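You operate a simulated robot arm through the tools that you are given. There is no shell and no other tool. Be economical: measure what you need, move in short steps, check, and stop when the job is done.

Carry out the task below with a simulated two-armed robot. There is one attempt and no reset: what you move stays moved.

Task
Put two of the scrub brushes from the wide white table left front on the grey cupboard second shelf from the bottom. Then push the drawer marked pegs shut. Then take the small green brush on the wide white table left front and put it away on the top of the low stand. Then fetch the green-dot nail brush and set it on the serving tray. Then take the lid off the white tub and lay it down on the wide white table middle. Then open the left sink drawer, take the twine carton and leave it in the inside of the left sink drawer and shut the drawer again. Then put the soap carton on the left end of the sink counter. Then take the small brown brush and leave it on top of the purple card sleeve. Then put the blue mug in the basin. Do these in the order given. Set down upright: small green brush, twine carton, soap carton, blue mug.
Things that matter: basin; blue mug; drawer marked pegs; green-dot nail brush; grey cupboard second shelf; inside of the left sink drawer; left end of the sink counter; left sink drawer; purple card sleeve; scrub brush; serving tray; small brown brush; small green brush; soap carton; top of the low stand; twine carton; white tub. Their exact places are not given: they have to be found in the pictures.

It is judged by the outcome, as a careful person would: the job done as asked, and still so three seconds after it is handed in. It fails if anything else is knocked over, pushed out of place, dropped, spilled or broken. A push-on lid holds only when it is set on centred and level and pressed home; a screw cap is set on level and turned clockwise until tight.

Robot
Two 7-joint arms with fingered hands on one trunk, on a base that drives. Base frame: it is fixed to the floor where the robot stands at the start and does not move with it; the origin is under the middle of the robot, x ahead of it, y to its left, z up. Lengths are in m, angles in degrees, forces in N, time in s.
The left shoulder is at the start at [0.115, 0.17, 1.117], the right one opposite. With the tool pointing down near the work surface each hand reaches from about 0.1 to 0.7 m from the robot's upright axis, wherever it stands, measured 20 degrees to its own side. Places, roughly: basin [5.2, 3, 0.6]; blue mug (12x8x9 cm) [4.3, 4.1, 0.9]; drawer marked pegs [0.7, 0.1, 0.4]; green-dot nail brush (18x5x6 cm) [0.5, 0.8, 0.8]; grey cupboard second shelf [-1.5, 1.7, 0.7]; inside of the left sink drawer [5.2, 3.5, 0.5]; left end of the sink counter (32x19 cm) [5.16, 4.08, 0.78]; left sink drawer [5.1, 3.5, 0.6]; purple card sleeve (8x8x6 cm) [4, 4, 0.9]; scrub brush [0.5, 0.25, 0.75]; serving tray (25x41x4 cm) [1.3, 1.5, 0.8]; small brown brush (8x4x6 cm) [4.1, 3.9, 0.9]; small green brush (4x7x4 cm) [0.7, 0.3, 0.8]; soap carton [3.75, 3.75, 0.5]; top of the low stand [2.6, -2.5, 0.6]; twine carton [3.5, 3.75, 1]; white tub (11x11x8 cm) [1, 0.9, 0.8]. Payload 4 kg a hand.
The tool frame of a hand sits at the grasp point between the pads (the TCP): z along the fingers, y along the line on which they close. The tips reach 0.026 m beyond it. Largest opening 0.132 m; the body of the gripper starts 0.073 m behind the TCP. The gripper is a hand of 4 fingers: y runs from the thumb to the fingers, the wrist lies at [0, 0, -0.224] in the tool frame.
Orientation is that of the tool frame in the base frame, as a unit quaternion [x, y, z, w]. With the fingers straight down and closing along the base's y, the tool's x points along the base's -x, its y along +y and its z along -z.

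Tools
- The arms move only by the tool play_rows. It takes "left_commands", "right_commands" or both (then of equal length, played together; a hand with none holds still); each is text: rows parted by semicolons, each of 6 numbers parted by spaces: the shift along the base's x, y, z in m, then the turn, a rotation vector about the base's x, y, z in degrees. In form: dx dy dz rx ry rz; .... A call has 1 to 20 rows; each row shifts and turns the commanded pose from where the row before left it. Each row takes 0.2 s and may step no farther than 0.05 m and 8.6 degrees from the row before; otherwise, the whole call is refused. A pose out of reach is approached as far as the arm can. The call stops where the force on the tool passes 40 N (or 10 N more than at its start, if that is more) or the arm is blocked; 0.2 s more then pass. In this call time passes only in rows, and 0.2 s behind the last. The reply holds the time, the measured pose of the TCP, the force on the tool along the base axes, the opening and the grip force, in the units named above and with some noise, with the torque about the TCP (base axes, N m) and any sound that the robot's microphone picked up.
- Cameras (640 x 400 px; columns grow to the right, rows downward): "scene" is now at [0.2191, 0.032, 1.3035]; the picture's right is [0.36, -0.93, 0.00], its down [-0.44, -0.17, -0.88] and it looks along [0.83, 0.32, -0.47] (base axes); focal length 214 px, centre (320, 200). "left" rides on the left gripper at [-0.073, 0.006, -0.093] in its tool frame; the picture's right is [-0.08, -1.00, 0.00], its down [0.78, -0.06, -0.62] and it looks along [0.62, -0.05, 0.79] (tool axes); focal length 230 px, centre (320, 200). "right" rides on the right gripper at [0.073, 0.006, -0.094] in its tool frame; the picture's right is [-0.08, 1.00, 0.00], its down [-0.78, -0.06, -0.62] and it looks along [-0.61, -0.05, 0.79] (tool axes); focal length 230 px, centre (320, 200).
- capture(camera): a new picture of that camera. It takes no simulated time.
- lift_body(by): slides the trunk up (or, below 0, down) by that many m; the arms and the scene camera ride with it, the base frame stays. It gives what a move gives, with no picture.
- drive_base(legs): drives the robot by 1 to 6 legs, each [ahead, left, turn to the left] in m, m and degrees, along the robot's own axes; the way and the turn of a leg run together, so that a leg with both is an arc; at most 1.5 m and 180 degrees a leg. The arms and the cameras ride along, it lands a little off, and it stops where it bumps. It gives what a move gives.
- set_fingers(finger1, finger2, finger3, thumb_bend, hand): sets how far each is bent, from 0 (flat) to 100 (curled in); at 30 the hand is open as for a grip, at 70 the pads meet at the TCP. One left out holds its place. A second passes; each finger stops where it meets its share of the squeeze, and holds until it gets a number again. It is the only way to open and close the hand. It gives what a move gives, with no picture; readings hold the bend of each and the force on the fingers (four entries, about 0 where the hand has none), thumb and palm.
- head_to(pan, tilt): turns the head with the scene camera to pan (to the left, within 80 degrees either way) and tilt (down, from -29 to 69), counted from straight ahead of the robot. It gives what a move gives.
- pixel_to_xyz(camera, pixels): there is no depth. For up to 12 entries [column, row, z] of the newest picture of that camera ("zoom" is the newest enlarged one), the place [x, y] in the base frame at which the ray of that pixel passes the height z, good to about 0.003 m. It takes no simulated time.
- enlarge(camera, box): a new picture of the part [left, top, right, bottom] of that camera's present view, enlarged. It takes no simulated time.
- finish_job(): hands the job in; it is judged then, once.

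Keep the steps short. Do not move on a guess: measure, check each grasp and each placing, and mend mistakes. In all there are 350 turns and 268 pictures (those below and enlarged ones count). Leave the grippers open and the arms clear of the work at the hand-in unless told otherwise, and finish with a single line.

The tools are called after "Request:" as name(argument=value, ...) on one line, values as JSON. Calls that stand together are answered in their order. play_rows: Moves the arms, as the interface text tells. Its arguments: {"type":"object","properties":{"left_commands":{"type":"string"},"right_commands":{"type":"string"}},"required":[]} The other tools are called the same way: lift_body (by) slides the trunk up or down; set_fingers (finger1, finger2, finger3, thumb_bend, hand) moves the fingers one by one; drive_base (legs) drives the base; head_to (pan, tilt) turns the head that bears the scene camera; capture (camera) takes a picture; pixel_to_xyz (camera, pixels) gives the place at which the rays of pixels pass given heights; enlarge (camera, box) takes an enlarged picture of a part of a camera's view; finish_job () hands the job in.

At the start:

```text
time: 0.0
left_ee_pos: [0.4716, 0.3858, 1.124]
left_tcp_rot: [-0.005, 1.0, -0.011, 0.0]
left_ft_force: [1.0, -0.7, 0.0]
left_torque: [0.02, -0.01, 0.0]
left_gripper_width: 0.1318
left_grasp_force: 0.0
left_shape: jaw
left_bend: [30.0, 30.0, 30.0, 30.0]
left_finger forces: [0.0, 0.0, 0.0, 0.1, 0.0, 0.0]
right_ee_pos: [0.5117, 0.0061, 1.1269]
right_tcp_rot: [0.0, 1.0, -0.001, 0.0]
right_ft_force: [-0.3, -0.4, 0.0]
right_torque: [0.01, 0.0, -0.02]
right_gripper_width: 0.1319
right_grasp_force: 0.1
right_shape: jaw
right_bend: [30.0, 30.0, 30.0, 30.0]
right_finger forces: [0.0, 0.1, 0.0, 0.0, 0.1, 0.0]
trunk travel left (down, up): [-0.133, 0.218]
robot x, y, heading: [-0.0005, -0.0005, -0.1]
head pan, tilt: [28.3, 68.8]
```

scene: 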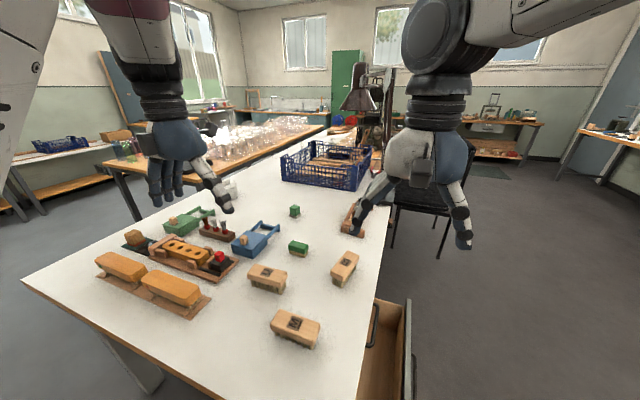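
right: 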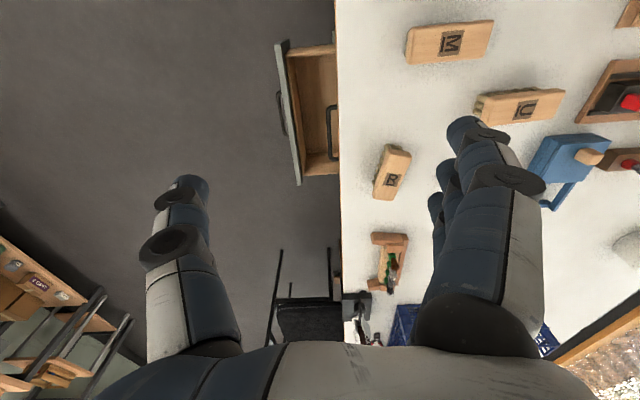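
left: 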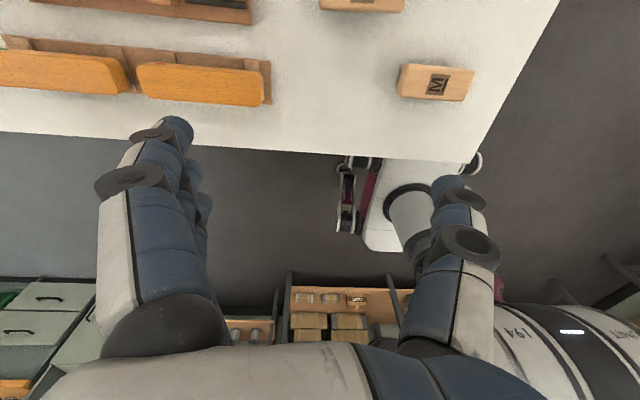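

I see several scrub brushes with letters on the table; I'll enlarge the view of the table to tell them apart and see the drawer.

Request:
enlarge(camera="scene", box=[80, 180, 440, 400])

Request:
enlarge(camera="right", box=[340, 0, 640, 300])

```text
1.78 times, centred on (260, 290) of scene
```

zoom: 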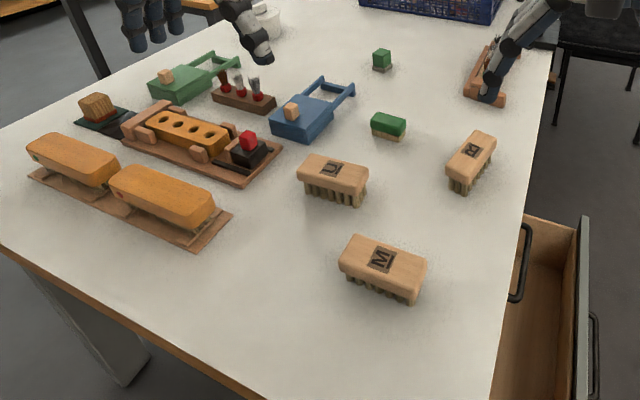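

```text
1.33 times, centred on (490, 150) of right
```

zoom: 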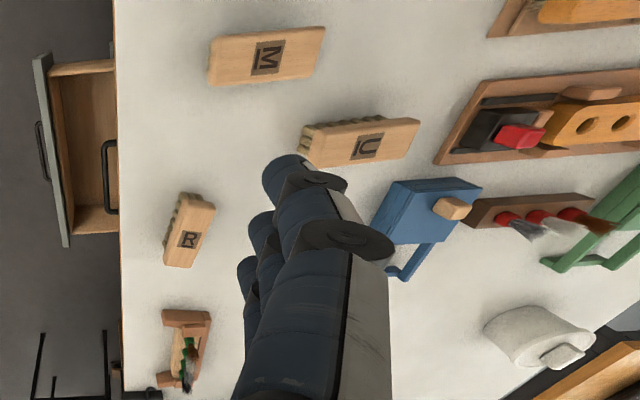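

Next I'll measure where the things on the table lie (assuming table height about 0.73 for now).

Request:
pixel_to_xyz(camera="scene", pixels=[[297, 325, 0.77], [267, 275, 0.77], [345, 264, 0.77], [298, 246, 0.75], [294, 209, 0.75], [355, 215, 0.75], [172, 287, 0.78], [120, 263, 0.78], [138, 240, 0.76], [24, 281, 0.73], [214, 397, 0.73], [385, 200, 0.73]])

Request:
head_to(pan=70, tilt=45)

Request:
capture(camera="scene")

```text
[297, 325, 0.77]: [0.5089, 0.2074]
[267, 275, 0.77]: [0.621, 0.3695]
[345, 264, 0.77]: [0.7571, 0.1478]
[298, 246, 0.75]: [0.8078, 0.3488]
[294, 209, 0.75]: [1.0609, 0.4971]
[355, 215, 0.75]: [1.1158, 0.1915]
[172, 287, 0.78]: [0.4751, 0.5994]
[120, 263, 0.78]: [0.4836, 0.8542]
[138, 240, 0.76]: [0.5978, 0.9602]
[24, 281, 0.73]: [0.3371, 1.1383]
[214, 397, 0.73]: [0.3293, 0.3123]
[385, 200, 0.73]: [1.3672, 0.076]
```

```text
time: 1.1
left_ee_pos: [0.4701, 0.3857, 1.1221]
left_tcp_rot: [-0.006, 1.0, -0.013, 0.0]
left_ft_force: [-0.5, 0.2, 1.1]
left_torque: [0.0, 0.0, -0.03]
left_gripper_width: 0.1319
left_grasp_force: 0.1
left_shape: jaw
left_bend: [30.0, 30.0, 30.0, 30.0]
left_finger forces: [0.0, 0.1, 0.0, 0.0, 0.0, 0.0]
right_ee_pos: [0.5132, 0.0051, 1.1269]
right_tcp_rot: [0.0, 1.0, 0.0, 0.0]
right_ft_force: [-0.1, 0.4, -0.4]
right_torque: [-0.02, 0.01, -0.01]
right_gripper_width: 0.1318
right_grasp_force: 0.0
right_shape: jaw
right_bend: [30.0, 30.0, 30.0, 30.0]
right_finger forces: [0.1, 0.0, 0.0, 0.0, 0.0, 0.0]
trunk travel left (down, up): [-0.133, 0.218]
robot x, y, heading: [-0.0015, 0.001, 0.2]
head pan, tilt: [70.0, 45.0]
```

```text
262 pictures are left
```

scene: 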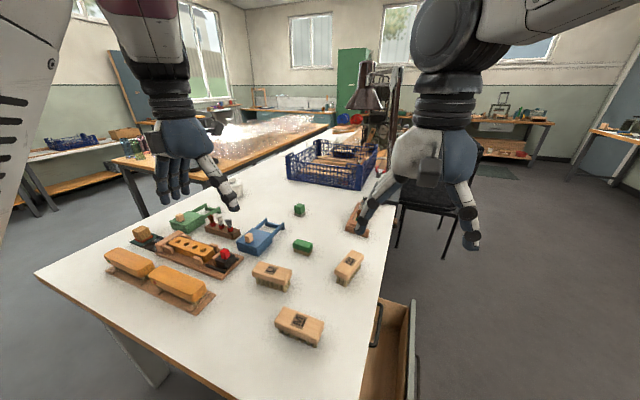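

The picture hardly changed although the head reports pan 70; I'll take another picture.

Request:
capture(camera="scene")

```text
261 pictures are left
```

scene: 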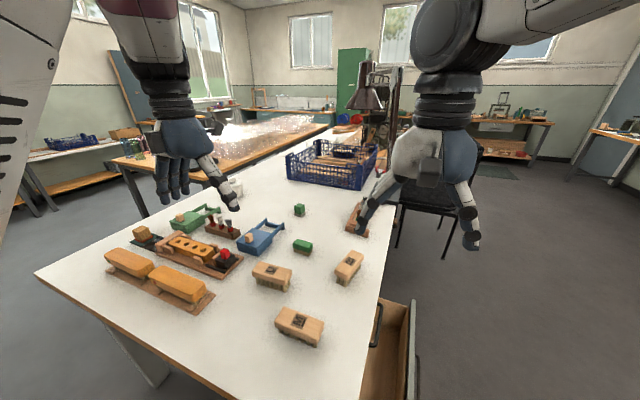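

The view still has not turned; I'll test a different head setting.

Request:
head_to(pan=-20, tilt=60)

Request:
capture(camera="scene")

```text
time: 2.7
left_ee_pos: [0.472, 0.3852, 1.1218]
left_tcp_rot: [-0.005, 1.0, -0.014, -0.001]
left_ft_force: [0.1, 0.4, -0.2]
left_torque: [-0.03, 0.01, 0.0]
left_gripper_width: 0.1317
left_grasp_force: 0.1
left_shape: jaw
left_bend: [30.0, 30.0, 30.0, 30.0]
left_finger forces: [0.0, 0.0, 0.1, 0.0, 0.0, 0.0]
right_ee_pos: [0.5113, 0.007, 1.1267]
right_tcp_rot: [0.0, 1.0, -0.001, 0.0]
right_ft_force: [-1.1, -0.4, -1.2]
right_torque: [0.02, -0.01, -0.02]
right_gripper_width: 0.1318
right_grasp_force: 0.0
right_shape: jaw
right_bend: [30.0, 30.0, 30.0, 30.0]
right_finger forces: [0.0, 0.0, 0.1, 0.0, 0.0, 0.1]
trunk travel left (down, up): [-0.133, 0.218]
robot x, y, heading: [-0.0018, 0.0028, -0.1]
head pan, tilt: [-20.0, 60.0]
```

```text
260 pictures are left
```

scene: 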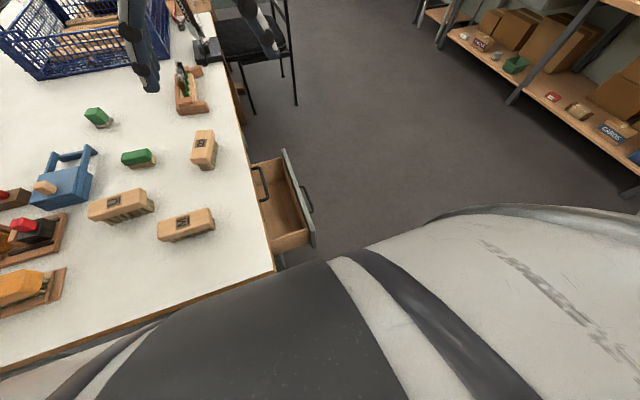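

The head turned this time. I'll measure the brushes from this view, to compare with the first measurement.

Request:
pixel_to_xyz(camera="scene", pixels=[[186, 223, 0.77], [120, 203, 0.77], [204, 146, 0.77], [138, 157, 0.75], [98, 116, 0.75], [276, 270, 0.73], [212, 12, 0.73], [2, 366, 0.73]])

Request:
head_to(pan=60, tilt=60)

Request:
capture(camera="scene")

```text
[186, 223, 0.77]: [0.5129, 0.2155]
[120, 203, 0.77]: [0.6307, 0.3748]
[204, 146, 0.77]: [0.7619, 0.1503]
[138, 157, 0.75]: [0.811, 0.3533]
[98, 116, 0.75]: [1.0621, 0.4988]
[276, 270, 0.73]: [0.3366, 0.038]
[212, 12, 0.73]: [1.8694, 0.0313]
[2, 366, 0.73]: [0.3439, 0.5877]
```

```text
time: 4.3
left_ee_pos: [0.4707, 0.3868, 1.1213]
left_tcp_rot: [-0.006, 1.0, -0.013, 0.0]
left_ft_force: [0.3, 0.0, 0.4]
left_torque: [0.03, -0.04, 0.01]
left_gripper_width: 0.1321
left_grasp_force: 0.0
left_shape: jaw
left_bend: [30.0, 30.0, 30.0, 30.0]
left_finger forces: [0.1, 0.0, 0.0, 0.0, 0.0, 0.0]
right_ee_pos: [0.5125, 0.0064, 1.1258]
right_tcp_rot: [0.0, 1.0, 0.0, 0.001]
right_ft_force: [0.2, -0.7, 0.1]
right_torque: [-0.03, -0.03, -0.01]
right_gripper_width: 0.1316
right_grasp_force: 0.0
right_shape: jaw
right_bend: [30.0, 30.0, 30.0, 30.0]
right_finger forces: [0.1, 0.0, 0.1, 0.0, 0.1, 0.1]
trunk travel left (down, up): [-0.133, 0.218]
robot x, y, heading: [-0.002, 0.0005, 0.3]
head pan, tilt: [60.0, 60.0]
```

```text
259 pictures are left
```

scene: 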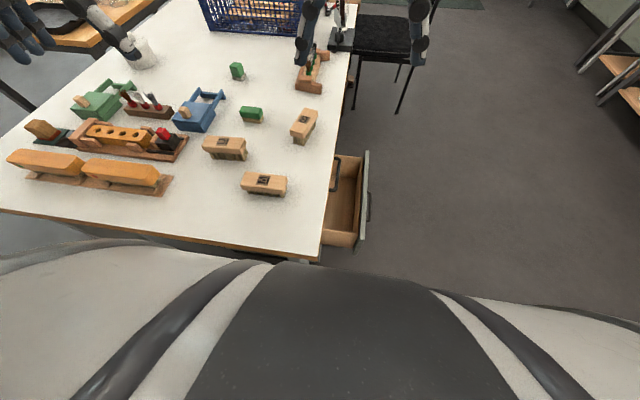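

The head seems to lag the command; I'll send the same command again and look.

Request:
head_to(pan=60, tilt=50)

Request:
capture(camera="scene")

```text
time: 5.0
left_ee_pos: [0.4712, 0.3868, 1.1225]
left_tcp_rot: [-0.007, 1.0, -0.014, 0.001]
left_ft_force: [0.0, -0.3, 0.1]
left_torque: [0.0, 0.01, -0.03]
left_gripper_width: 0.1319
left_grasp_force: 0.0
left_shape: jaw
left_bend: [30.0, 30.0, 30.0, 30.0]
left_finger forces: [0.0, 0.0, 0.0, 0.0, 0.0, 0.0]
right_ee_pos: [0.5123, 0.0051, 1.1273]
right_tcp_rot: [0.0, 1.0, 0.0, -0.001]
right_ft_force: [-0.4, -0.1, 0.2]
right_torque: [-0.03, 0.03, 0.02]
right_gripper_width: 0.132
right_grasp_force: 0.0
right_shape: jaw
right_bend: [30.0, 30.0, 30.0, 30.0]
right_finger forces: [0.0, 0.1, 0.0, 0.0, 0.1, 0.1]
trunk travel left (down, up): [-0.133, 0.218]
robot x, y, heading: [0.0009, 0.0015, 0.2]
head pan, tilt: [60.0, 50.0]
```

```text
258 pictures are left
```

scene: 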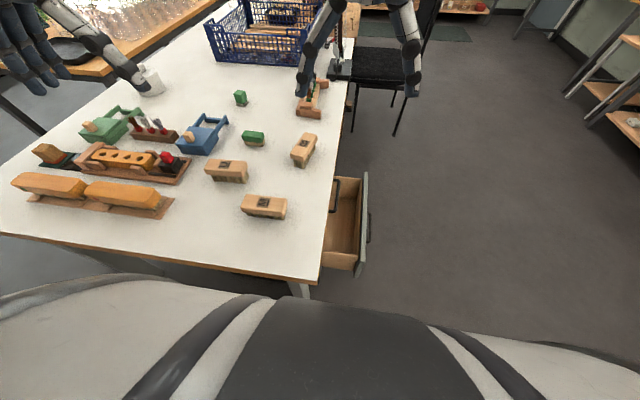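

Request:
pixel_to_xyz(camera="scene", pixels=[[320, 200, 0.0], [320, 300, 0.0], [320, 100, 0.0], [264, 207, 0.77], [226, 171, 0.77], [304, 151, 0.77]])

Request:
head_to(pan=78, tilt=30)

Request:
capture(camera="scene")

```text
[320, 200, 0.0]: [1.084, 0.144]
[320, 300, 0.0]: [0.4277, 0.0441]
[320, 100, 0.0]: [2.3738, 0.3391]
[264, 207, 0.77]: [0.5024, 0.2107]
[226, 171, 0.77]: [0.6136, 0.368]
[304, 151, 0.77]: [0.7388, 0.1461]
```

```text
time: 5.8
left_ee_pos: [0.4661, 0.3995, 1.1096]
left_tcp_rot: [-0.024, 0.998, -0.051, -0.003]
left_ft_force: [0.2, 0.6, 0.6]
left_torque: [0.03, -0.04, 0.0]
left_gripper_width: 0.132
left_grasp_force: 0.0
left_shape: jaw
left_bend: [30.0, 30.0, 30.0, 30.0]
left_finger forces: [0.0, 0.0, 0.0, 0.0, 0.1, 0.0]
right_ee_pos: [0.5127, 0.0062, 1.1272]
right_tcp_rot: [0.0, 1.0, 0.0, 0.0]
right_ft_force: [-0.1, 0.8, -0.3]
right_torque: [-0.01, 0.02, 0.0]
right_gripper_width: 0.1319
right_grasp_force: 0.0
right_shape: jaw
right_bend: [30.0, 30.0, 30.0, 30.0]
right_finger forces: [0.0, 0.0, 0.0, 0.0, 0.0, 0.1]
trunk travel left (down, up): [-0.133, 0.218]
robot x, y, heading: [-0.0033, -0.0, -0.0]
head pan, tilt: [78.0, 30.0]
```

```text
257 pictures are left
```

scene: 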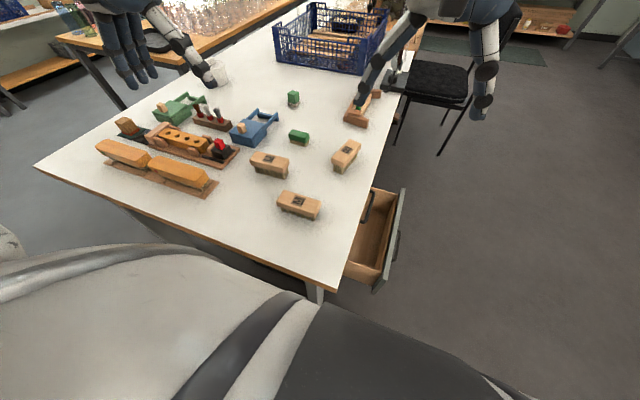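

The head seems slow; I'll repeat the same command to see whether it settles, watching the left arm reading, which moved slightly.

Request:
head_to(pan=50, tilt=40)

Request:
head_to(pan=50, tilt=40)

Request:
capture(camera="scene")

Request:
pixel_to_xyz(camera="scene", pixels=[[320, 200, 0.0], [320, 300, 0.0], [320, 100, 0.0]])

```text
time: 6.8
left_ee_pos: [0.465, 0.3988, 1.1102]
left_tcp_rot: [-0.024, 0.998, -0.053, -0.004]
left_ft_force: [-0.1, -0.2, -0.6]
left_torque: [-0.03, -0.01, 0.01]
left_gripper_width: 0.1319
left_grasp_force: 0.1
left_shape: jaw
left_bend: [30.0, 30.0, 30.0, 30.0]
left_finger forces: [0.0, 0.0, 0.0, 0.0, 0.1, 0.0]
right_ee_pos: [0.5126, 0.0063, 1.1288]
right_tcp_rot: [-0.001, 1.0, 0.0, 0.0]
right_ft_force: [0.2, 0.4, 0.1]
right_torque: [-0.04, -0.01, 0.01]
right_gripper_width: 0.1319
right_grasp_force: 0.1
right_shape: jaw
right_bend: [30.0, 30.0, 30.0, 30.0]
right_finger forces: [0.1, 0.0, 0.0, 0.0, 0.0, 0.0]
trunk travel left (down, up): [-0.133, 0.218]
robot x, y, heading: [-0.0007, -0.0006, 0.1]
head pan, tilt: [50.0, 40.0]
```

```text
time: 7.3
left_ee_pos: [0.4653, 0.3994, 1.1088]
left_tcp_rot: [-0.026, 0.998, -0.052, -0.003]
left_ft_force: [-0.3, 0.4, -0.2]
left_torque: [-0.02, -0.01, 0.01]
left_gripper_width: 0.1322
left_grasp_force: 0.1
left_shape: jaw
left_bend: [30.0, 30.0, 30.0, 30.0]
left_finger forces: [0.0, 0.0, 0.0, 0.0, 0.1, 0.0]
right_ee_pos: [0.5126, 0.0067, 1.1266]
right_tcp_rot: [0.0, 1.0, 0.0, 0.0]
right_ft_force: [0.4, -0.1, -0.1]
right_torque: [-0.01, -0.01, 0.02]
right_gripper_width: 0.1317
right_grasp_force: 0.0
right_shape: jaw
right_bend: [30.0, 30.0, 30.0, 30.0]
right_finger forces: [0.1, 0.1, 0.0, 0.0, 0.1, 0.0]
trunk travel left (down, up): [-0.133, 0.218]
robot x, y, heading: [0.0012, 0.0001, 0.2]
head pan, tilt: [50.0, 40.0]
```

```text
256 pictures are left
```

scene: 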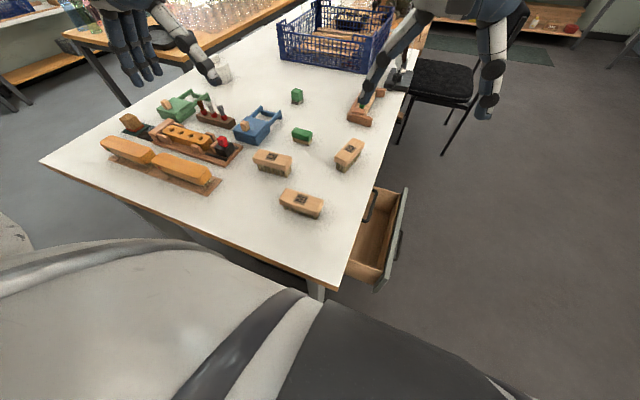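

```text
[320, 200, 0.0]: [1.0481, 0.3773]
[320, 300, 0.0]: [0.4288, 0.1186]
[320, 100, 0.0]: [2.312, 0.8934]
```

The head settles at about azimuth 22°, apparently stopped by the raised left arm. The brushes M (0.51,0.21), U (0.62,0.37) and R (0.76,0.15) are found. Before gripping I want to see the cupboard shelf behind on the left, so I back off a little and turn toward it.

Request:
drive_base(legs=[[-0.4, 0, 0], [0, 0, 110]])

Request:
head_to(pan=0, tilt=25)

Request:
capture(camera="scene")

```text
time: 14.4
left_ee_pos: [-0.9348, 0.3035, 1.1081]
left_tcp_rot: [0.831, -0.554, 0.034, -0.041]
left_ft_force: [-0.2, -0.7, -0.7]
left_torque: [0.01, -0.06, 0.02]
left_gripper_width: 0.1318
left_grasp_force: 0.0
left_shape: jaw
left_bend: [30.0, 30.0, 30.0, 30.0]
left_finger forces: [0.0, 0.1, 0.1, 0.1, 0.0, 0.1]
right_ee_pos: [-0.5777, 0.4796, 1.1265]
right_tcp_rot: [0.817, -0.577, 0.0, 0.001]
right_ft_force: [0.5, -0.6, -0.8]
right_torque: [-0.01, 0.05, 0.01]
right_gripper_width: 0.1319
right_grasp_force: 0.1
right_shape: jaw
right_bend: [30.0, 30.0, 30.0, 30.0]
right_finger forces: [0.0, 0.1, 0.0, 0.1, 0.0, 0.1]
trunk travel left (down, up): [-0.133, 0.218]
robot x, y, heading: [-0.401, 0.0031, 109.3]
head pan, tilt: [50.0, 40.0]
```

```text
time: 15.6
left_ee_pos: [-0.9347, 0.3028, 1.1065]
left_tcp_rot: [0.831, -0.553, 0.037, -0.043]
left_ft_force: [-0.4, 0.5, -0.1]
left_torque: [-0.01, 0.04, -0.02]
left_gripper_width: 0.1319
left_grasp_force: 0.0
left_shape: jaw
left_bend: [30.0, 30.0, 30.0, 30.0]
left_finger forces: [0.0, 0.1, 0.0, 0.0, 0.1, 0.0]
right_ee_pos: [-0.5775, 0.4812, 1.1272]
right_tcp_rot: [0.816, -0.578, 0.0, 0.0]
right_ft_force: [-0.6, 0.5, -0.1]
right_torque: [0.05, 0.01, 0.01]
right_gripper_width: 0.1318
right_grasp_force: 0.0
right_shape: jaw
right_bend: [30.0, 30.0, 30.0, 30.0]
right_finger forces: [0.0, 0.0, 0.0, 0.0, 0.1, 0.0]
trunk travel left (down, up): [-0.133, 0.218]
robot x, y, heading: [-0.4014, -0.0009, 109.3]
head pan, tilt: [0.0, 25.0]
```

```text
255 pictures are left
```

scene: 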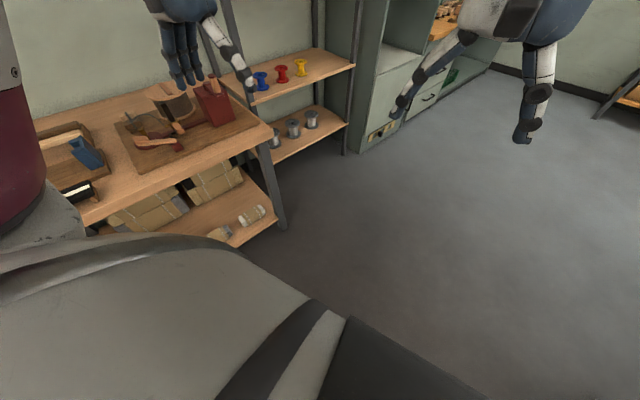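

I'll raise the view and shift it to the right, toward where the cupboard should stand.

Request:
head_to(pan=-10, tilt=0)

Request:
head_to(pan=-10, tilt=0)

Request:
capture(camera="scene")

Request:
pixel_to_xyz(camera="scene", pixels=[[320, 200, 0.0], [320, 300, 0.0], [320, 350, 0.0]])

```text
time: 16.5
left_ee_pos: [-0.9343, 0.3029, 1.1057]
left_tcp_rot: [0.832, -0.553, 0.037, -0.043]
left_ft_force: [0.0, -0.1, -0.3]
left_torque: [-0.01, -0.01, 0.03]
left_gripper_width: 0.1318
left_grasp_force: 0.1
left_shape: jaw
left_bend: [30.0, 30.0, 30.0, 30.0]
left_finger forces: [0.0, 0.0, 0.0, 0.0, 0.0, 0.0]
right_ee_pos: [-0.5767, 0.4806, 1.1284]
right_tcp_rot: [0.817, -0.577, 0.0, -0.001]
right_ft_force: [-0.2, -0.5, 0.1]
right_torque: [-0.01, 0.0, 0.04]
right_gripper_width: 0.1317
right_grasp_force: 0.0
right_shape: jaw
right_bend: [30.0, 30.0, 30.0, 30.0]
right_finger forces: [0.0, 0.0, 0.0, 0.0, 0.0, 0.0]
trunk travel left (down, up): [-0.133, 0.218]
robot x, y, heading: [-0.4042, 0.0009, 109.4]
head pan, tilt: [-10.0, 0.0]
```

```text
time: 17.1
left_ee_pos: [-0.9337, 0.3023, 1.1069]
left_tcp_rot: [0.831, -0.553, 0.036, -0.044]
left_ft_force: [-0.1, -0.7, -0.2]
left_torque: [0.01, -0.01, 0.0]
left_gripper_width: 0.1321
left_grasp_force: 0.0
left_shape: jaw
left_bend: [30.0, 30.0, 30.0, 30.0]
left_finger forces: [0.0, 0.0, 0.0, 0.0, 0.0, 0.1]
right_ee_pos: [-0.578, 0.4812, 1.1271]
right_tcp_rot: [0.816, -0.578, 0.0, 0.0]
right_ft_force: [0.1, -0.1, -0.7]
right_torque: [0.04, 0.01, 0.0]
right_gripper_width: 0.1317
right_grasp_force: 0.0
right_shape: jaw
right_bend: [30.0, 30.0, 30.0, 30.0]
right_finger forces: [0.1, 0.1, 0.1, 0.1, 0.0, 0.0]
trunk travel left (down, up): [-0.133, 0.218]
robot x, y, heading: [-0.4006, 0.0006, 109.4]
head pan, tilt: [-10.0, 0.0]
```

```text
254 pictures are left
```

scene: 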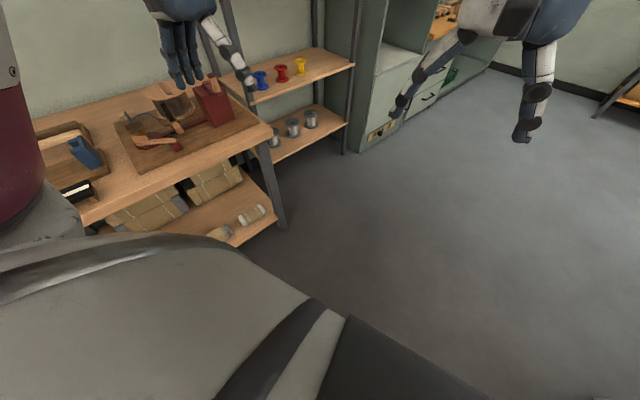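

```text
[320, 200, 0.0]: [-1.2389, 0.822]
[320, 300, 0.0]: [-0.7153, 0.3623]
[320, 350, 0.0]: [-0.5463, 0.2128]
```

The head is jammed by the left arm (no change in view). I'll move the left hand a bit ahead and outward to free it, clear above the bench.

Request:
play_rows(left_commands="-0.02 0.02 -0.01 0 0 0; -0.02 0.02 -0.01 0 0 0; -0.02 0.02 -0.01 0 0 0; -0.02 0.02 0 0 0 0; -0.02 0.02 0 0 0 0")

Request:
head_to(pan=-10, tilt=20)

Request:
capture(camera="scene")

```text
time: 18.3
left_ee_pos: [-1.0356, 0.4053, 1.0767]
left_tcp_rot: [0.83, -0.555, 0.034, -0.042]
left_ft_force: [-0.9, -1.2, -1.1]
left_torque: [0.01, -0.01, 0.0]
left_gripper_width: 0.1319
left_grasp_force: 0.0
left_shape: jaw
left_bend: [30.0, 30.0, 30.0, 30.0]
left_finger forces: [0.1, 0.0, 0.1, 0.0, 0.0, 0.0]
right_ee_pos: [-0.5787, 0.4804, 1.1268]
right_tcp_rot: [0.817, -0.576, 0.0, 0.001]
right_ft_force: [-0.9, -0.4, 1.1]
right_torque: [-0.01, -0.03, -0.01]
right_gripper_width: 0.132
right_grasp_force: 0.0
right_shape: jaw
right_bend: [30.0, 30.0, 30.0, 30.0]
right_finger forces: [0.0, 0.0, 0.1, 0.0, 0.0, 0.1]
trunk travel left (down, up): [-0.133, 0.218]
robot x, y, heading: [-0.4009, 0.0034, 109.6]
head pan, tilt: [-10.0, 0.0]
```

```text
time: 19.1
left_ee_pos: [-1.0339, 0.4039, 1.0764]
left_tcp_rot: [0.831, -0.554, 0.034, -0.043]
left_ft_force: [1.1, -0.3, -0.5]
left_torque: [0.01, -0.02, -0.01]
left_gripper_width: 0.1316
left_grasp_force: 0.1
left_shape: jaw
left_bend: [30.0, 30.0, 30.0, 30.0]
left_finger forces: [0.0, 0.2, 0.0, 0.0, 0.1, 0.0]
right_ee_pos: [-0.5782, 0.4799, 1.1278]
right_tcp_rot: [0.817, -0.577, 0.0, 0.0]
right_ft_force: [0.5, 0.6, 0.1]
right_torque: [0.02, 0.01, 0.01]
right_gripper_width: 0.132
right_grasp_force: 0.0
right_shape: jaw
right_bend: [30.0, 30.0, 30.0, 30.0]
right_finger forces: [0.0, 0.1, 0.0, 0.0, 0.0, 0.1]
trunk travel left (down, up): [-0.133, 0.218]
robot x, y, heading: [-0.4035, 0.0012, 109.4]
head pan, tilt: [-10.0, 20.0]
```

```text
253 pictures are left
```

scene: 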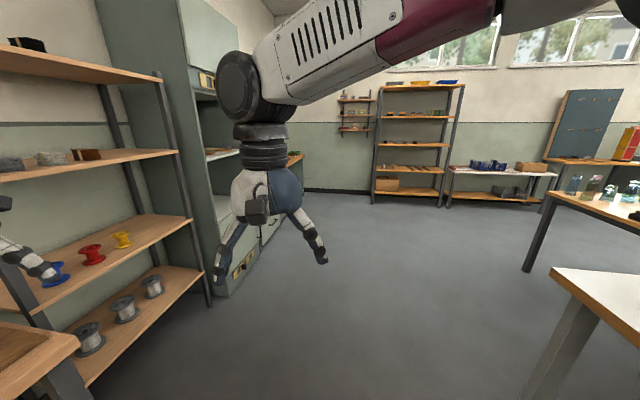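

The head is free now. The tall grey-green cupboard is at columns 95–245, its front facing +x. I'll measure its foot, then drive to face it.

Request:
pixel_to_xyz(camera="scene", pixels=[[222, 295, 0.0], [212, 303, 0.0], [302, 190, 0.0], [240, 268, 0.1], [556, 270, 0.73], [82, 345, 0.6], [200, 265, 0.4], [158, 72, 1.5]])

Request:
enlarge(camera="scene", box=[80, 0, 340, 310])

```text
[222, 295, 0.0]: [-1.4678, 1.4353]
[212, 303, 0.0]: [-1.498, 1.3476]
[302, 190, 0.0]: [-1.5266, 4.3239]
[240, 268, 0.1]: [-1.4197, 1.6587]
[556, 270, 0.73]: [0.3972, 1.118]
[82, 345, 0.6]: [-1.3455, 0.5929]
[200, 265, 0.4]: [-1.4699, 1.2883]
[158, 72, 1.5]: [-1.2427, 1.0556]
```

```text
1.29 times, centred on (210, 155) of scene
```

zoom: 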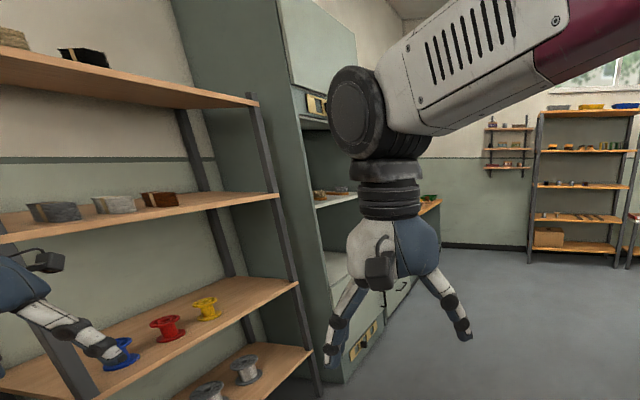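

I'll drive to stand about 1 m in front of the cupboard and face it.

Request:
drive_base(legs=[[0.82, -0.27, 0], [0.82, -0.27, 0], [0, 0, 70]])

Request:
head_to(pan=0, tilt=25)

Request:
capture(camera="scene")

```text
time: 30.9
left_ee_pos: [-1.0427, 1.2704, 1.0777]
left_tcp_rot: [0.998, 0.015, 0.005, -0.054]
left_ft_force: [0.5, 0.0, -0.3]
left_torque: [0.02, 0.0, -0.01]
left_gripper_width: 0.132
left_grasp_force: 0.0
left_shape: jaw
left_bend: [30.0, 30.0, 30.0, 30.0]
left_finger forces: [0.0, 0.0, 0.0, 0.0, 0.0, 0.1]
right_ee_pos: [-0.9513, 1.7238, 1.1276]
right_tcp_rot: [1.0, -0.012, 0.0, 0.0]
right_ft_force: [0.9, 0.7, -0.1]
right_torque: [0.0, -0.01, -0.03]
right_gripper_width: 0.1315
right_grasp_force: 0.1
right_shape: jaw
right_bend: [30.0, 30.0, 30.0, 30.0]
right_finger forces: [0.0, 0.0, 0.0, 0.0, 0.0, 0.0]
trunk travel left (down, up): [-0.133, 0.218]
robot x, y, heading: [-0.4397, 1.7162, 178.3]
head pan, tilt: [-10.0, 20.0]
```

```text
time: 31.6
left_ee_pos: [-1.0429, 1.2701, 1.0771]
left_tcp_rot: [0.998, 0.014, 0.005, -0.053]
left_ft_force: [-0.3, 0.5, -1.0]
left_torque: [0.02, 0.0, 0.0]
left_gripper_width: 0.1316
left_grasp_force: 0.0
left_shape: jaw
left_bend: [30.0, 30.0, 30.0, 30.0]
left_finger forces: [0.1, 0.0, 0.0, 0.0, 0.0, 0.0]
right_ee_pos: [-0.9513, 1.7236, 1.1259]
right_tcp_rot: [1.0, -0.013, 0.0, 0.0]
right_ft_force: [-0.3, 0.0, 0.1]
right_torque: [0.01, 0.06, -0.03]
right_gripper_width: 0.1318
right_grasp_force: 0.0
right_shape: jaw
right_bend: [30.0, 30.0, 30.0, 30.0]
right_finger forces: [0.1, 0.0, 0.0, 0.1, 0.0, 0.1]
trunk travel left (down, up): [-0.133, 0.218]
robot x, y, heading: [-0.4388, 1.7197, 178.9]
head pan, tilt: [0.0, 25.0]
```

```text
251 pictures are left
```

scene: 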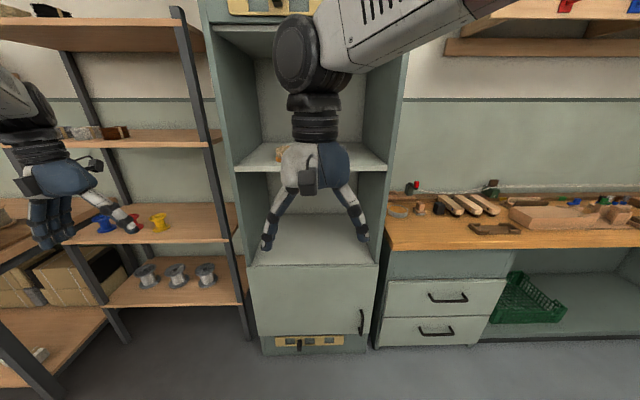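

I'll check at which heights the front edges (rows 265 and 170) lie, assuming the front at x ≈ -1.45.

Request:
pixel_to_xyz(camera="scene", pixels=[[313, 266, 0.5], [313, 266, 0.6], [313, 266, 0.7], [313, 172, 0.8], [313, 172, 0.9], [313, 172, 1.0], [262, 355, 0.0], [370, 352, 0.0], [313, 28, 1.6], [313, 28, 1.4], [320, 212, 0.5], [320, 212, 0.7]])

Request:
play_rows(right_commands="0.03 0.04 0.03 0 0 0; 0.03 0.04 0.03 0 0 0; 0 0.045 0.02 0 0 0; 0 0.045 0 0 0 0;0 0.045 0 0 0 0;0 0.045 0 0 0 0")

Request:
capture(camera="scene")

```text
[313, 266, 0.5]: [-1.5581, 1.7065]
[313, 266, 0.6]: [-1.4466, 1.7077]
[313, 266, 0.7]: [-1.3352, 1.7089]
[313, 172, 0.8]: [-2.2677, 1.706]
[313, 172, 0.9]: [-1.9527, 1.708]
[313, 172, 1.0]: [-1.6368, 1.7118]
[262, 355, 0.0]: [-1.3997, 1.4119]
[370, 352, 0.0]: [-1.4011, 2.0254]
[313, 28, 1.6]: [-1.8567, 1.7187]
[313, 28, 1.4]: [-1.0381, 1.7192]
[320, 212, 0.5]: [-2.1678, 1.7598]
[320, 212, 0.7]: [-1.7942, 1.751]
```

```text
refused: row 1 steps farther than a row can; nothing moved
```

```text
250 pictures are left
```

scene: 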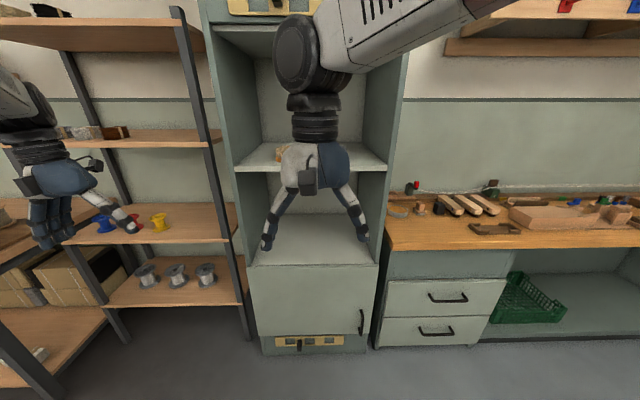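

The cupboard's front is at x ≈ -1.40, with open compartment floors at z ≈ 0.64 (top of the closed bottom compartment; second level, matches the hint 0.7) and z ≈ 1.07. About 0.39 m clearance, so I should grip brushes with a leaning hand. Now back to the table, standing at about (0, 0.28).

Request:
drive_base(legs=[[0, 0, -179], [0.2, -0.72, 0], [0.22, -0.72, 0]])

Request:
head_to(pan=0, tilt=55)

Request:
capture(camera="scene")

```text
time: 52.1
left_ee_pos: [0.5567, 0.704, 1.0764]
left_tcp_rot: [-0.013, 0.998, -0.054, -0.004]
left_ft_force: [-0.3, 0.6, 1.0]
left_torque: [0.0, -0.04, 0.03]
left_gripper_width: 0.132
left_grasp_force: 0.1
left_shape: jaw
left_bend: [30.0, 30.0, 30.0, 30.0]
left_finger forces: [0.0, 0.0, 0.0, 0.0, 0.0, 0.1]
right_ee_pos: [0.4636, 0.2508, 1.1284]
right_tcp_rot: [0.012, 1.0, 0.0, -0.001]
right_ft_force: [-0.1, -0.6, 0.9]
right_torque: [-0.01, 0.0, 0.04]
right_gripper_width: 0.1318
right_grasp_force: 0.1
right_shape: jaw
right_bend: [30.0, 30.0, 30.0, 30.0]
right_finger forces: [0.1, 0.1, 0.0, 0.1, 0.0, 0.0]
trunk travel left (down, up): [-0.133, 0.218]
robot x, y, heading: [-0.0477, 0.2576, -1.4]
head pan, tilt: [0.0, 25.0]
```

```text
time: 53.0
left_ee_pos: [0.5561, 0.7049, 1.077]
left_tcp_rot: [-0.013, 0.998, -0.054, -0.004]
left_ft_force: [-0.2, 0.4, 0.0]
left_torque: [0.0, 0.04, 0.01]
left_gripper_width: 0.132
left_grasp_force: 0.0
left_shape: jaw
left_bend: [30.0, 30.0, 30.0, 30.0]
left_finger forces: [0.0, 0.1, 0.0, 0.0, 0.1, 0.0]
right_ee_pos: [0.463, 0.2507, 1.1269]
right_tcp_rot: [0.014, 1.0, 0.0, 0.0]
right_ft_force: [0.4, -0.7, 0.0]
right_torque: [0.01, 0.01, -0.01]
right_gripper_width: 0.132
right_grasp_force: 0.1
right_shape: jaw
right_bend: [30.0, 30.0, 30.0, 30.0]
right_finger forces: [0.1, 0.1, 0.1, 0.0, 0.0, 0.0]
trunk travel left (down, up): [-0.133, 0.218]
robot x, y, heading: [-0.05, 0.2592, -1.4]
head pan, tilt: [0.0, 55.0]
```

```text
249 pictures are left
```

scene: 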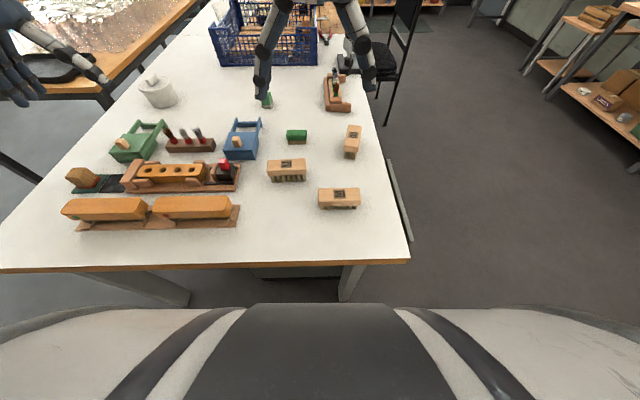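

Good overview. I enlarge the brushes (columns 250–380, rows 115–220) to get their ends.

Request:
enlarge(camera="scene", box=[230, 110, 390, 220])

```text
3.64 times, centred on (310, 165) of scene
```

zoom: 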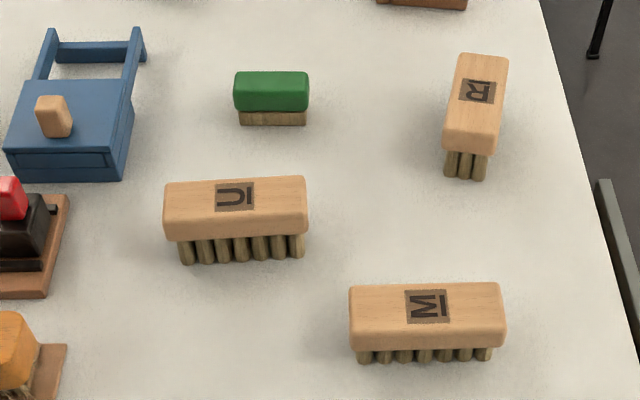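

Request:
pixel_to_xyz(camera="zoom", pixels=[[350, 285, 0.78], [502, 285, 0.78], [505, 330, 0.78], [350, 332, 0.78], [165, 182, 0.78], [304, 178, 0.78], [306, 217, 0.78], [167, 222, 0.78], [358, 360, 0.72], [490, 358, 0.72], [184, 262, 0.72], [302, 256, 0.72]])

Request:
pixel_to_xyz(camera="scene", pixels=[[409, 260, 0.7], [409, 260, 0.73], [409, 260, 0.76]])

```text
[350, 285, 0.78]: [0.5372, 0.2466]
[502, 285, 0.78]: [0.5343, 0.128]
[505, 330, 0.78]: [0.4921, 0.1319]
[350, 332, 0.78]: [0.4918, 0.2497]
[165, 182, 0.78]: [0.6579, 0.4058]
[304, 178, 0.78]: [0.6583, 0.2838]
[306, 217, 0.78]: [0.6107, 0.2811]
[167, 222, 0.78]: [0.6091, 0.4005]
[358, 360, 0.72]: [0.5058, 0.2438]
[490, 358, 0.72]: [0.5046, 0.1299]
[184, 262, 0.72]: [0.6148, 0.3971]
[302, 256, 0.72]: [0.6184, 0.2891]
```

```text
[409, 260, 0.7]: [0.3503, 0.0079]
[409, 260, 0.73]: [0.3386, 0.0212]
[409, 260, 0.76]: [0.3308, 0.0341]
```

Table height is still uncertain (0.73–0.76). I'll compare with the right hand camera.

Request:
capture(camera="right")

Request:
capture(camera="left")

```text
247 pictures are left
```

right: 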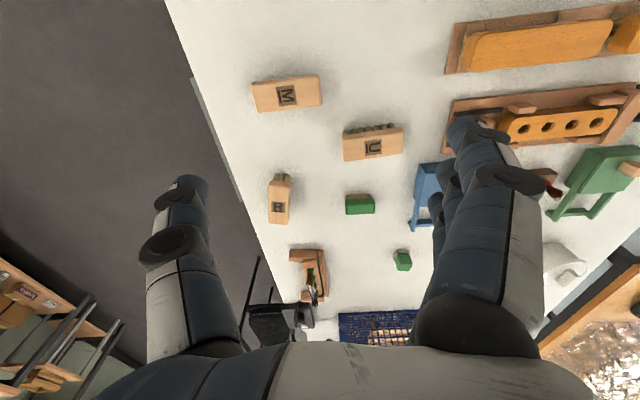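

```text
246 pictures are left
```

left: 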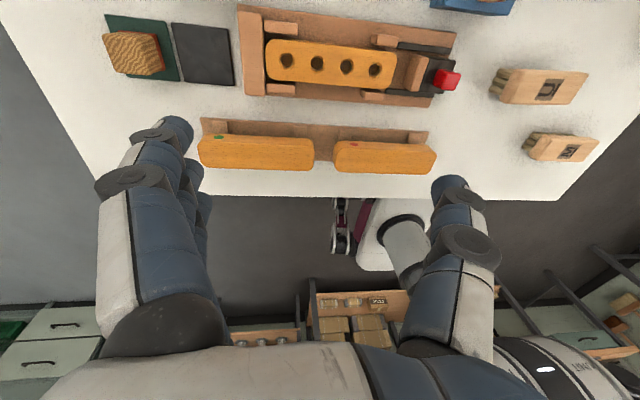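

Request:
pixel_to_xyz(camera="zoom", pixels=[[427, 307, 0.76], [427, 307, 0.79], [427, 307, 0.82], [235, 196, 0.79], [235, 196, 0.82]])

Request:
pixel_to_xyz(camera="right", pixels=[[287, 96, 0.76], [287, 96, 0.79], [287, 96, 0.82], [373, 148, 0.79], [373, 148, 0.82]])

Request:
pixel_to_xyz(camera="left", pixels=[[568, 152, 0.76], [568, 152, 0.79], [568, 152, 0.82], [548, 91, 0.79], [548, 91, 0.82]])

```text
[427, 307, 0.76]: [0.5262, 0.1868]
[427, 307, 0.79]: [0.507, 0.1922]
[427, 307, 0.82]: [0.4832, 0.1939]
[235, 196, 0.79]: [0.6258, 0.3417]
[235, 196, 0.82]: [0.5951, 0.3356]
```

```text
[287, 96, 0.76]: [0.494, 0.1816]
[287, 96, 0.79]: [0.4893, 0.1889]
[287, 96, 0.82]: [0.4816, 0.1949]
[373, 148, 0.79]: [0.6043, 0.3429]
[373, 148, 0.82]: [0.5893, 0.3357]
```

```text
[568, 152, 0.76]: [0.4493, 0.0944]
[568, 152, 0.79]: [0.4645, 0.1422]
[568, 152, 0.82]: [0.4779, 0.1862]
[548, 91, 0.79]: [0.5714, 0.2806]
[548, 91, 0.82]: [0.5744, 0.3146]
```

Triangulated: brush tops at z ≈ 0.82, M centre (0.482, 0.192), U centre (0.587, 0.333), long axes along y, about 11×4×6 cm; table ≈ 0.76. The nail brush with the green dot is the left one of the two orange ones. Now I turn both hands: right yaw +90° and lean to point down-left, left yaw −90° and lean to point down-right.

Request:
play_rows(right_commands="0 0 0 0 0 8.2; 0 0 0 0 0 8.2; 0 0 0 0 0 8.2; 0 0 0 0 0 8.2; 0 0 0 0 0 8.2; 0 0 0 0 0 8.2; 0 0 0 0 0 8.2; 0 0 0 0 0 8.2; 0 0 0 0 0 8.2; 0 0 0 0 0 8.2; 0 0 0 0 0 8; 0 0 0 8 0 0; 0 0 0 8 0 0; 0 0 0 8 0 0; 0 0 0 8 0 0; 0 0 0 8 0 0", left_commands="0 0 0 0 0 -8.2; 0 0 0 0 0 -8.2; 0 0 0 0 0 -8.2; 0 0 0 0 0 -8.2; 0 0 0 0 0 -8.2; 0 0 0 0 0 -8.2; 0 0 0 0 0 -8.2; 0 0 0 0 0 -8.2; 0 0 0 0 0 -8.2; 0 0 0 0 0 -8.2; 0 0 0 0 0 -8; 0 0 0 -8 0 0; 0 0 0 -8 0 0; 0 0 0 -8 0 0; 0 0 0 -8 0 0; 0 0 0 0 0 0")

Request:
capture(camera="scene")

```text
time: 56.4
left_ee_pos: [0.5551, 0.7029, 1.0778]
left_tcp_rot: [0.681, 0.678, -0.231, 0.154]
left_ft_force: [1.2, -0.5, -0.1]
left_torque: [0.04, 0.0, -0.03]
left_gripper_width: 0.1318
left_grasp_force: 0.0
left_shape: jaw
left_bend: [30.0, 30.0, 30.0, 30.0]
left_finger forces: [0.0, 0.1, 0.0, 0.1, 0.0, 0.0]
right_ee_pos: [0.4638, 0.2504, 1.1275]
right_tcp_rot: [-0.655, 0.673, 0.246, 0.24]
right_ft_force: [-0.3, 0.2, -0.3]
right_torque: [0.01, -0.01, 0.01]
right_gripper_width: 0.1317
right_grasp_force: 0.0
right_shape: jaw
right_bend: [30.0, 30.0, 30.0, 30.0]
right_finger forces: [0.0, 0.1, 0.0, 0.0, 0.1, 0.1]
trunk travel left (down, up): [-0.133, 0.218]
robot x, y, heading: [-0.0511, 0.2581, -1.4]
head pan, tilt: [0.0, 55.0]
```

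```text
245 pictures are left
```

scene: 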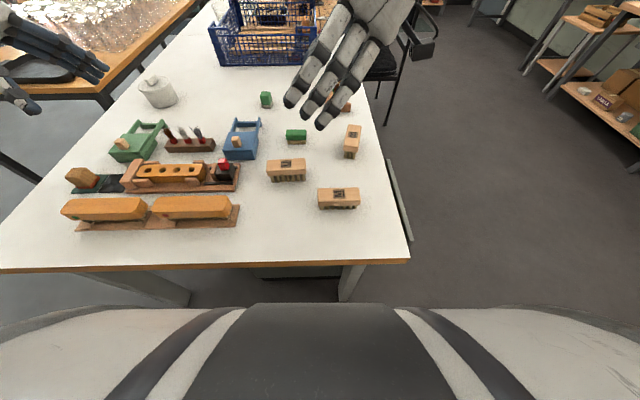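

The hand poses come out right. Now I move the right hand above brush M at height 0.95 and check.

Request:
play_rows(right_commands="0.006 -0.015 -0.04 0 0 0; 0.006 -0.015 -0.045 0 0 0; 0.006 -0.015 -0.045 0 0 0; 0 -0.013 -0.047 0 0 0")

Request:
capture(camera="right")

Request:
capture(camera="scene")

```text
time: 57.4
left_ee_pos: [0.5562, 0.7037, 1.0776]
left_tcp_rot: [0.682, 0.677, -0.232, 0.152]
left_ft_force: [0.8, 0.5, -0.7]
left_torque: [-0.03, -0.01, 0.02]
left_gripper_width: 0.1319
left_grasp_force: 0.0
left_shape: jaw
left_bend: [30.0, 30.0, 30.0, 30.0]
left_finger forces: [0.1, 0.1, 0.0, 0.1, 0.1, 0.0]
right_ee_pos: [0.4839, 0.1932, 0.9475]
right_tcp_rot: [-0.656, 0.673, 0.245, 0.238]
right_ft_force: [0.2, 0.0, -0.5]
right_torque: [0.01, 0.02, 0.04]
right_gripper_width: 0.1319
right_grasp_force: 0.2
right_shape: jaw
right_bend: [30.0, 30.0, 30.0, 30.0]
right_finger forces: [0.0, 0.0, 0.1, 0.1, 0.1, 0.0]
trunk travel left (down, up): [-0.133, 0.218]
robot x, y, heading: [-0.0462, 0.2568, -1.3]
head pan, tilt: [0.0, 55.0]
```

```text
244 pictures are left
```

right: 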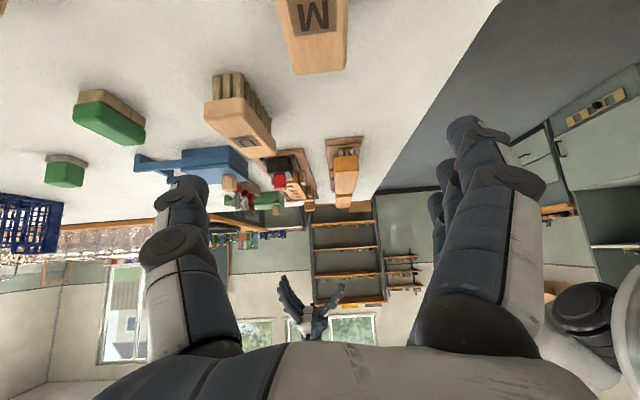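

```text
243 pictures are left
```

scene: 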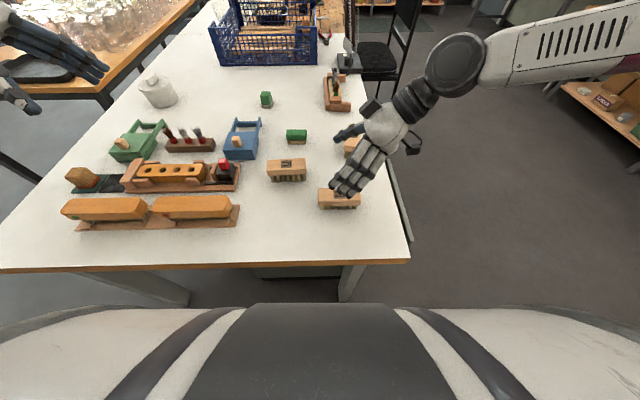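

The three fingers are on the near side, the thumb on the far side of M, all clear of R. Descending to 0.80.

Request:
play_rows(right_commands="0 0 -0.04 0 0 0; 0 0 -0.04 0 0 0; 0 0 -0.035 0 0 0; 0 0 -0.03 0 0 0")

Request:
capture(camera="right")

Request:
enlarge(camera="scene", box=[280, 120, 440, 220])

```text
time: 58.4
left_ee_pos: [0.5533, 0.7041, 1.0807]
left_tcp_rot: [0.682, 0.678, -0.229, 0.154]
left_ft_force: [-0.5, 0.1, -0.1]
left_torque: [0.01, -0.03, -0.01]
left_gripper_width: 0.132
left_grasp_force: 0.1
left_shape: jaw
left_bend: [30.0, 30.0, 30.0, 30.0]
left_finger forces: [0.1, 0.1, 0.1, 0.0, 0.0, 0.0]
right_ee_pos: [0.4842, 0.1941, 0.8127]
right_tcp_rot: [-0.655, 0.672, 0.242, 0.245]
right_ft_force: [13.3, 0.2, 37.7]
right_torque: [-0.24, 2.8, 0.06]
right_gripper_width: 0.1318
right_grasp_force: 0.1
right_shape: jaw
right_bend: [28.0, 30.0, 30.0, 30.0]
right_finger forces: [36.9, 0.0, 0.1, 0.1, 0.0, 0.1]
trunk travel left (down, up): [-0.133, 0.218]
robot x, y, heading: [-0.0453, 0.259, -1.6]
head pan, tilt: [0.0, 55.0]
```

```text
242 pictures are left
```

right: 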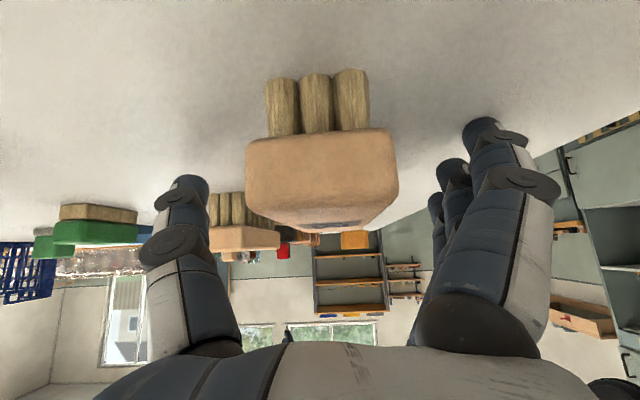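

```text
4.00 times, centred on (360, 170) of scene
```

zoom: 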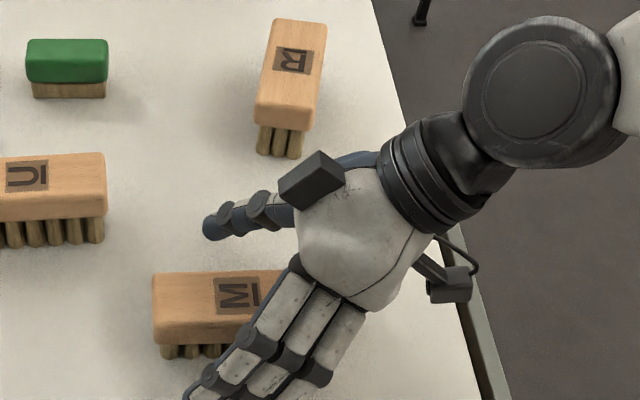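

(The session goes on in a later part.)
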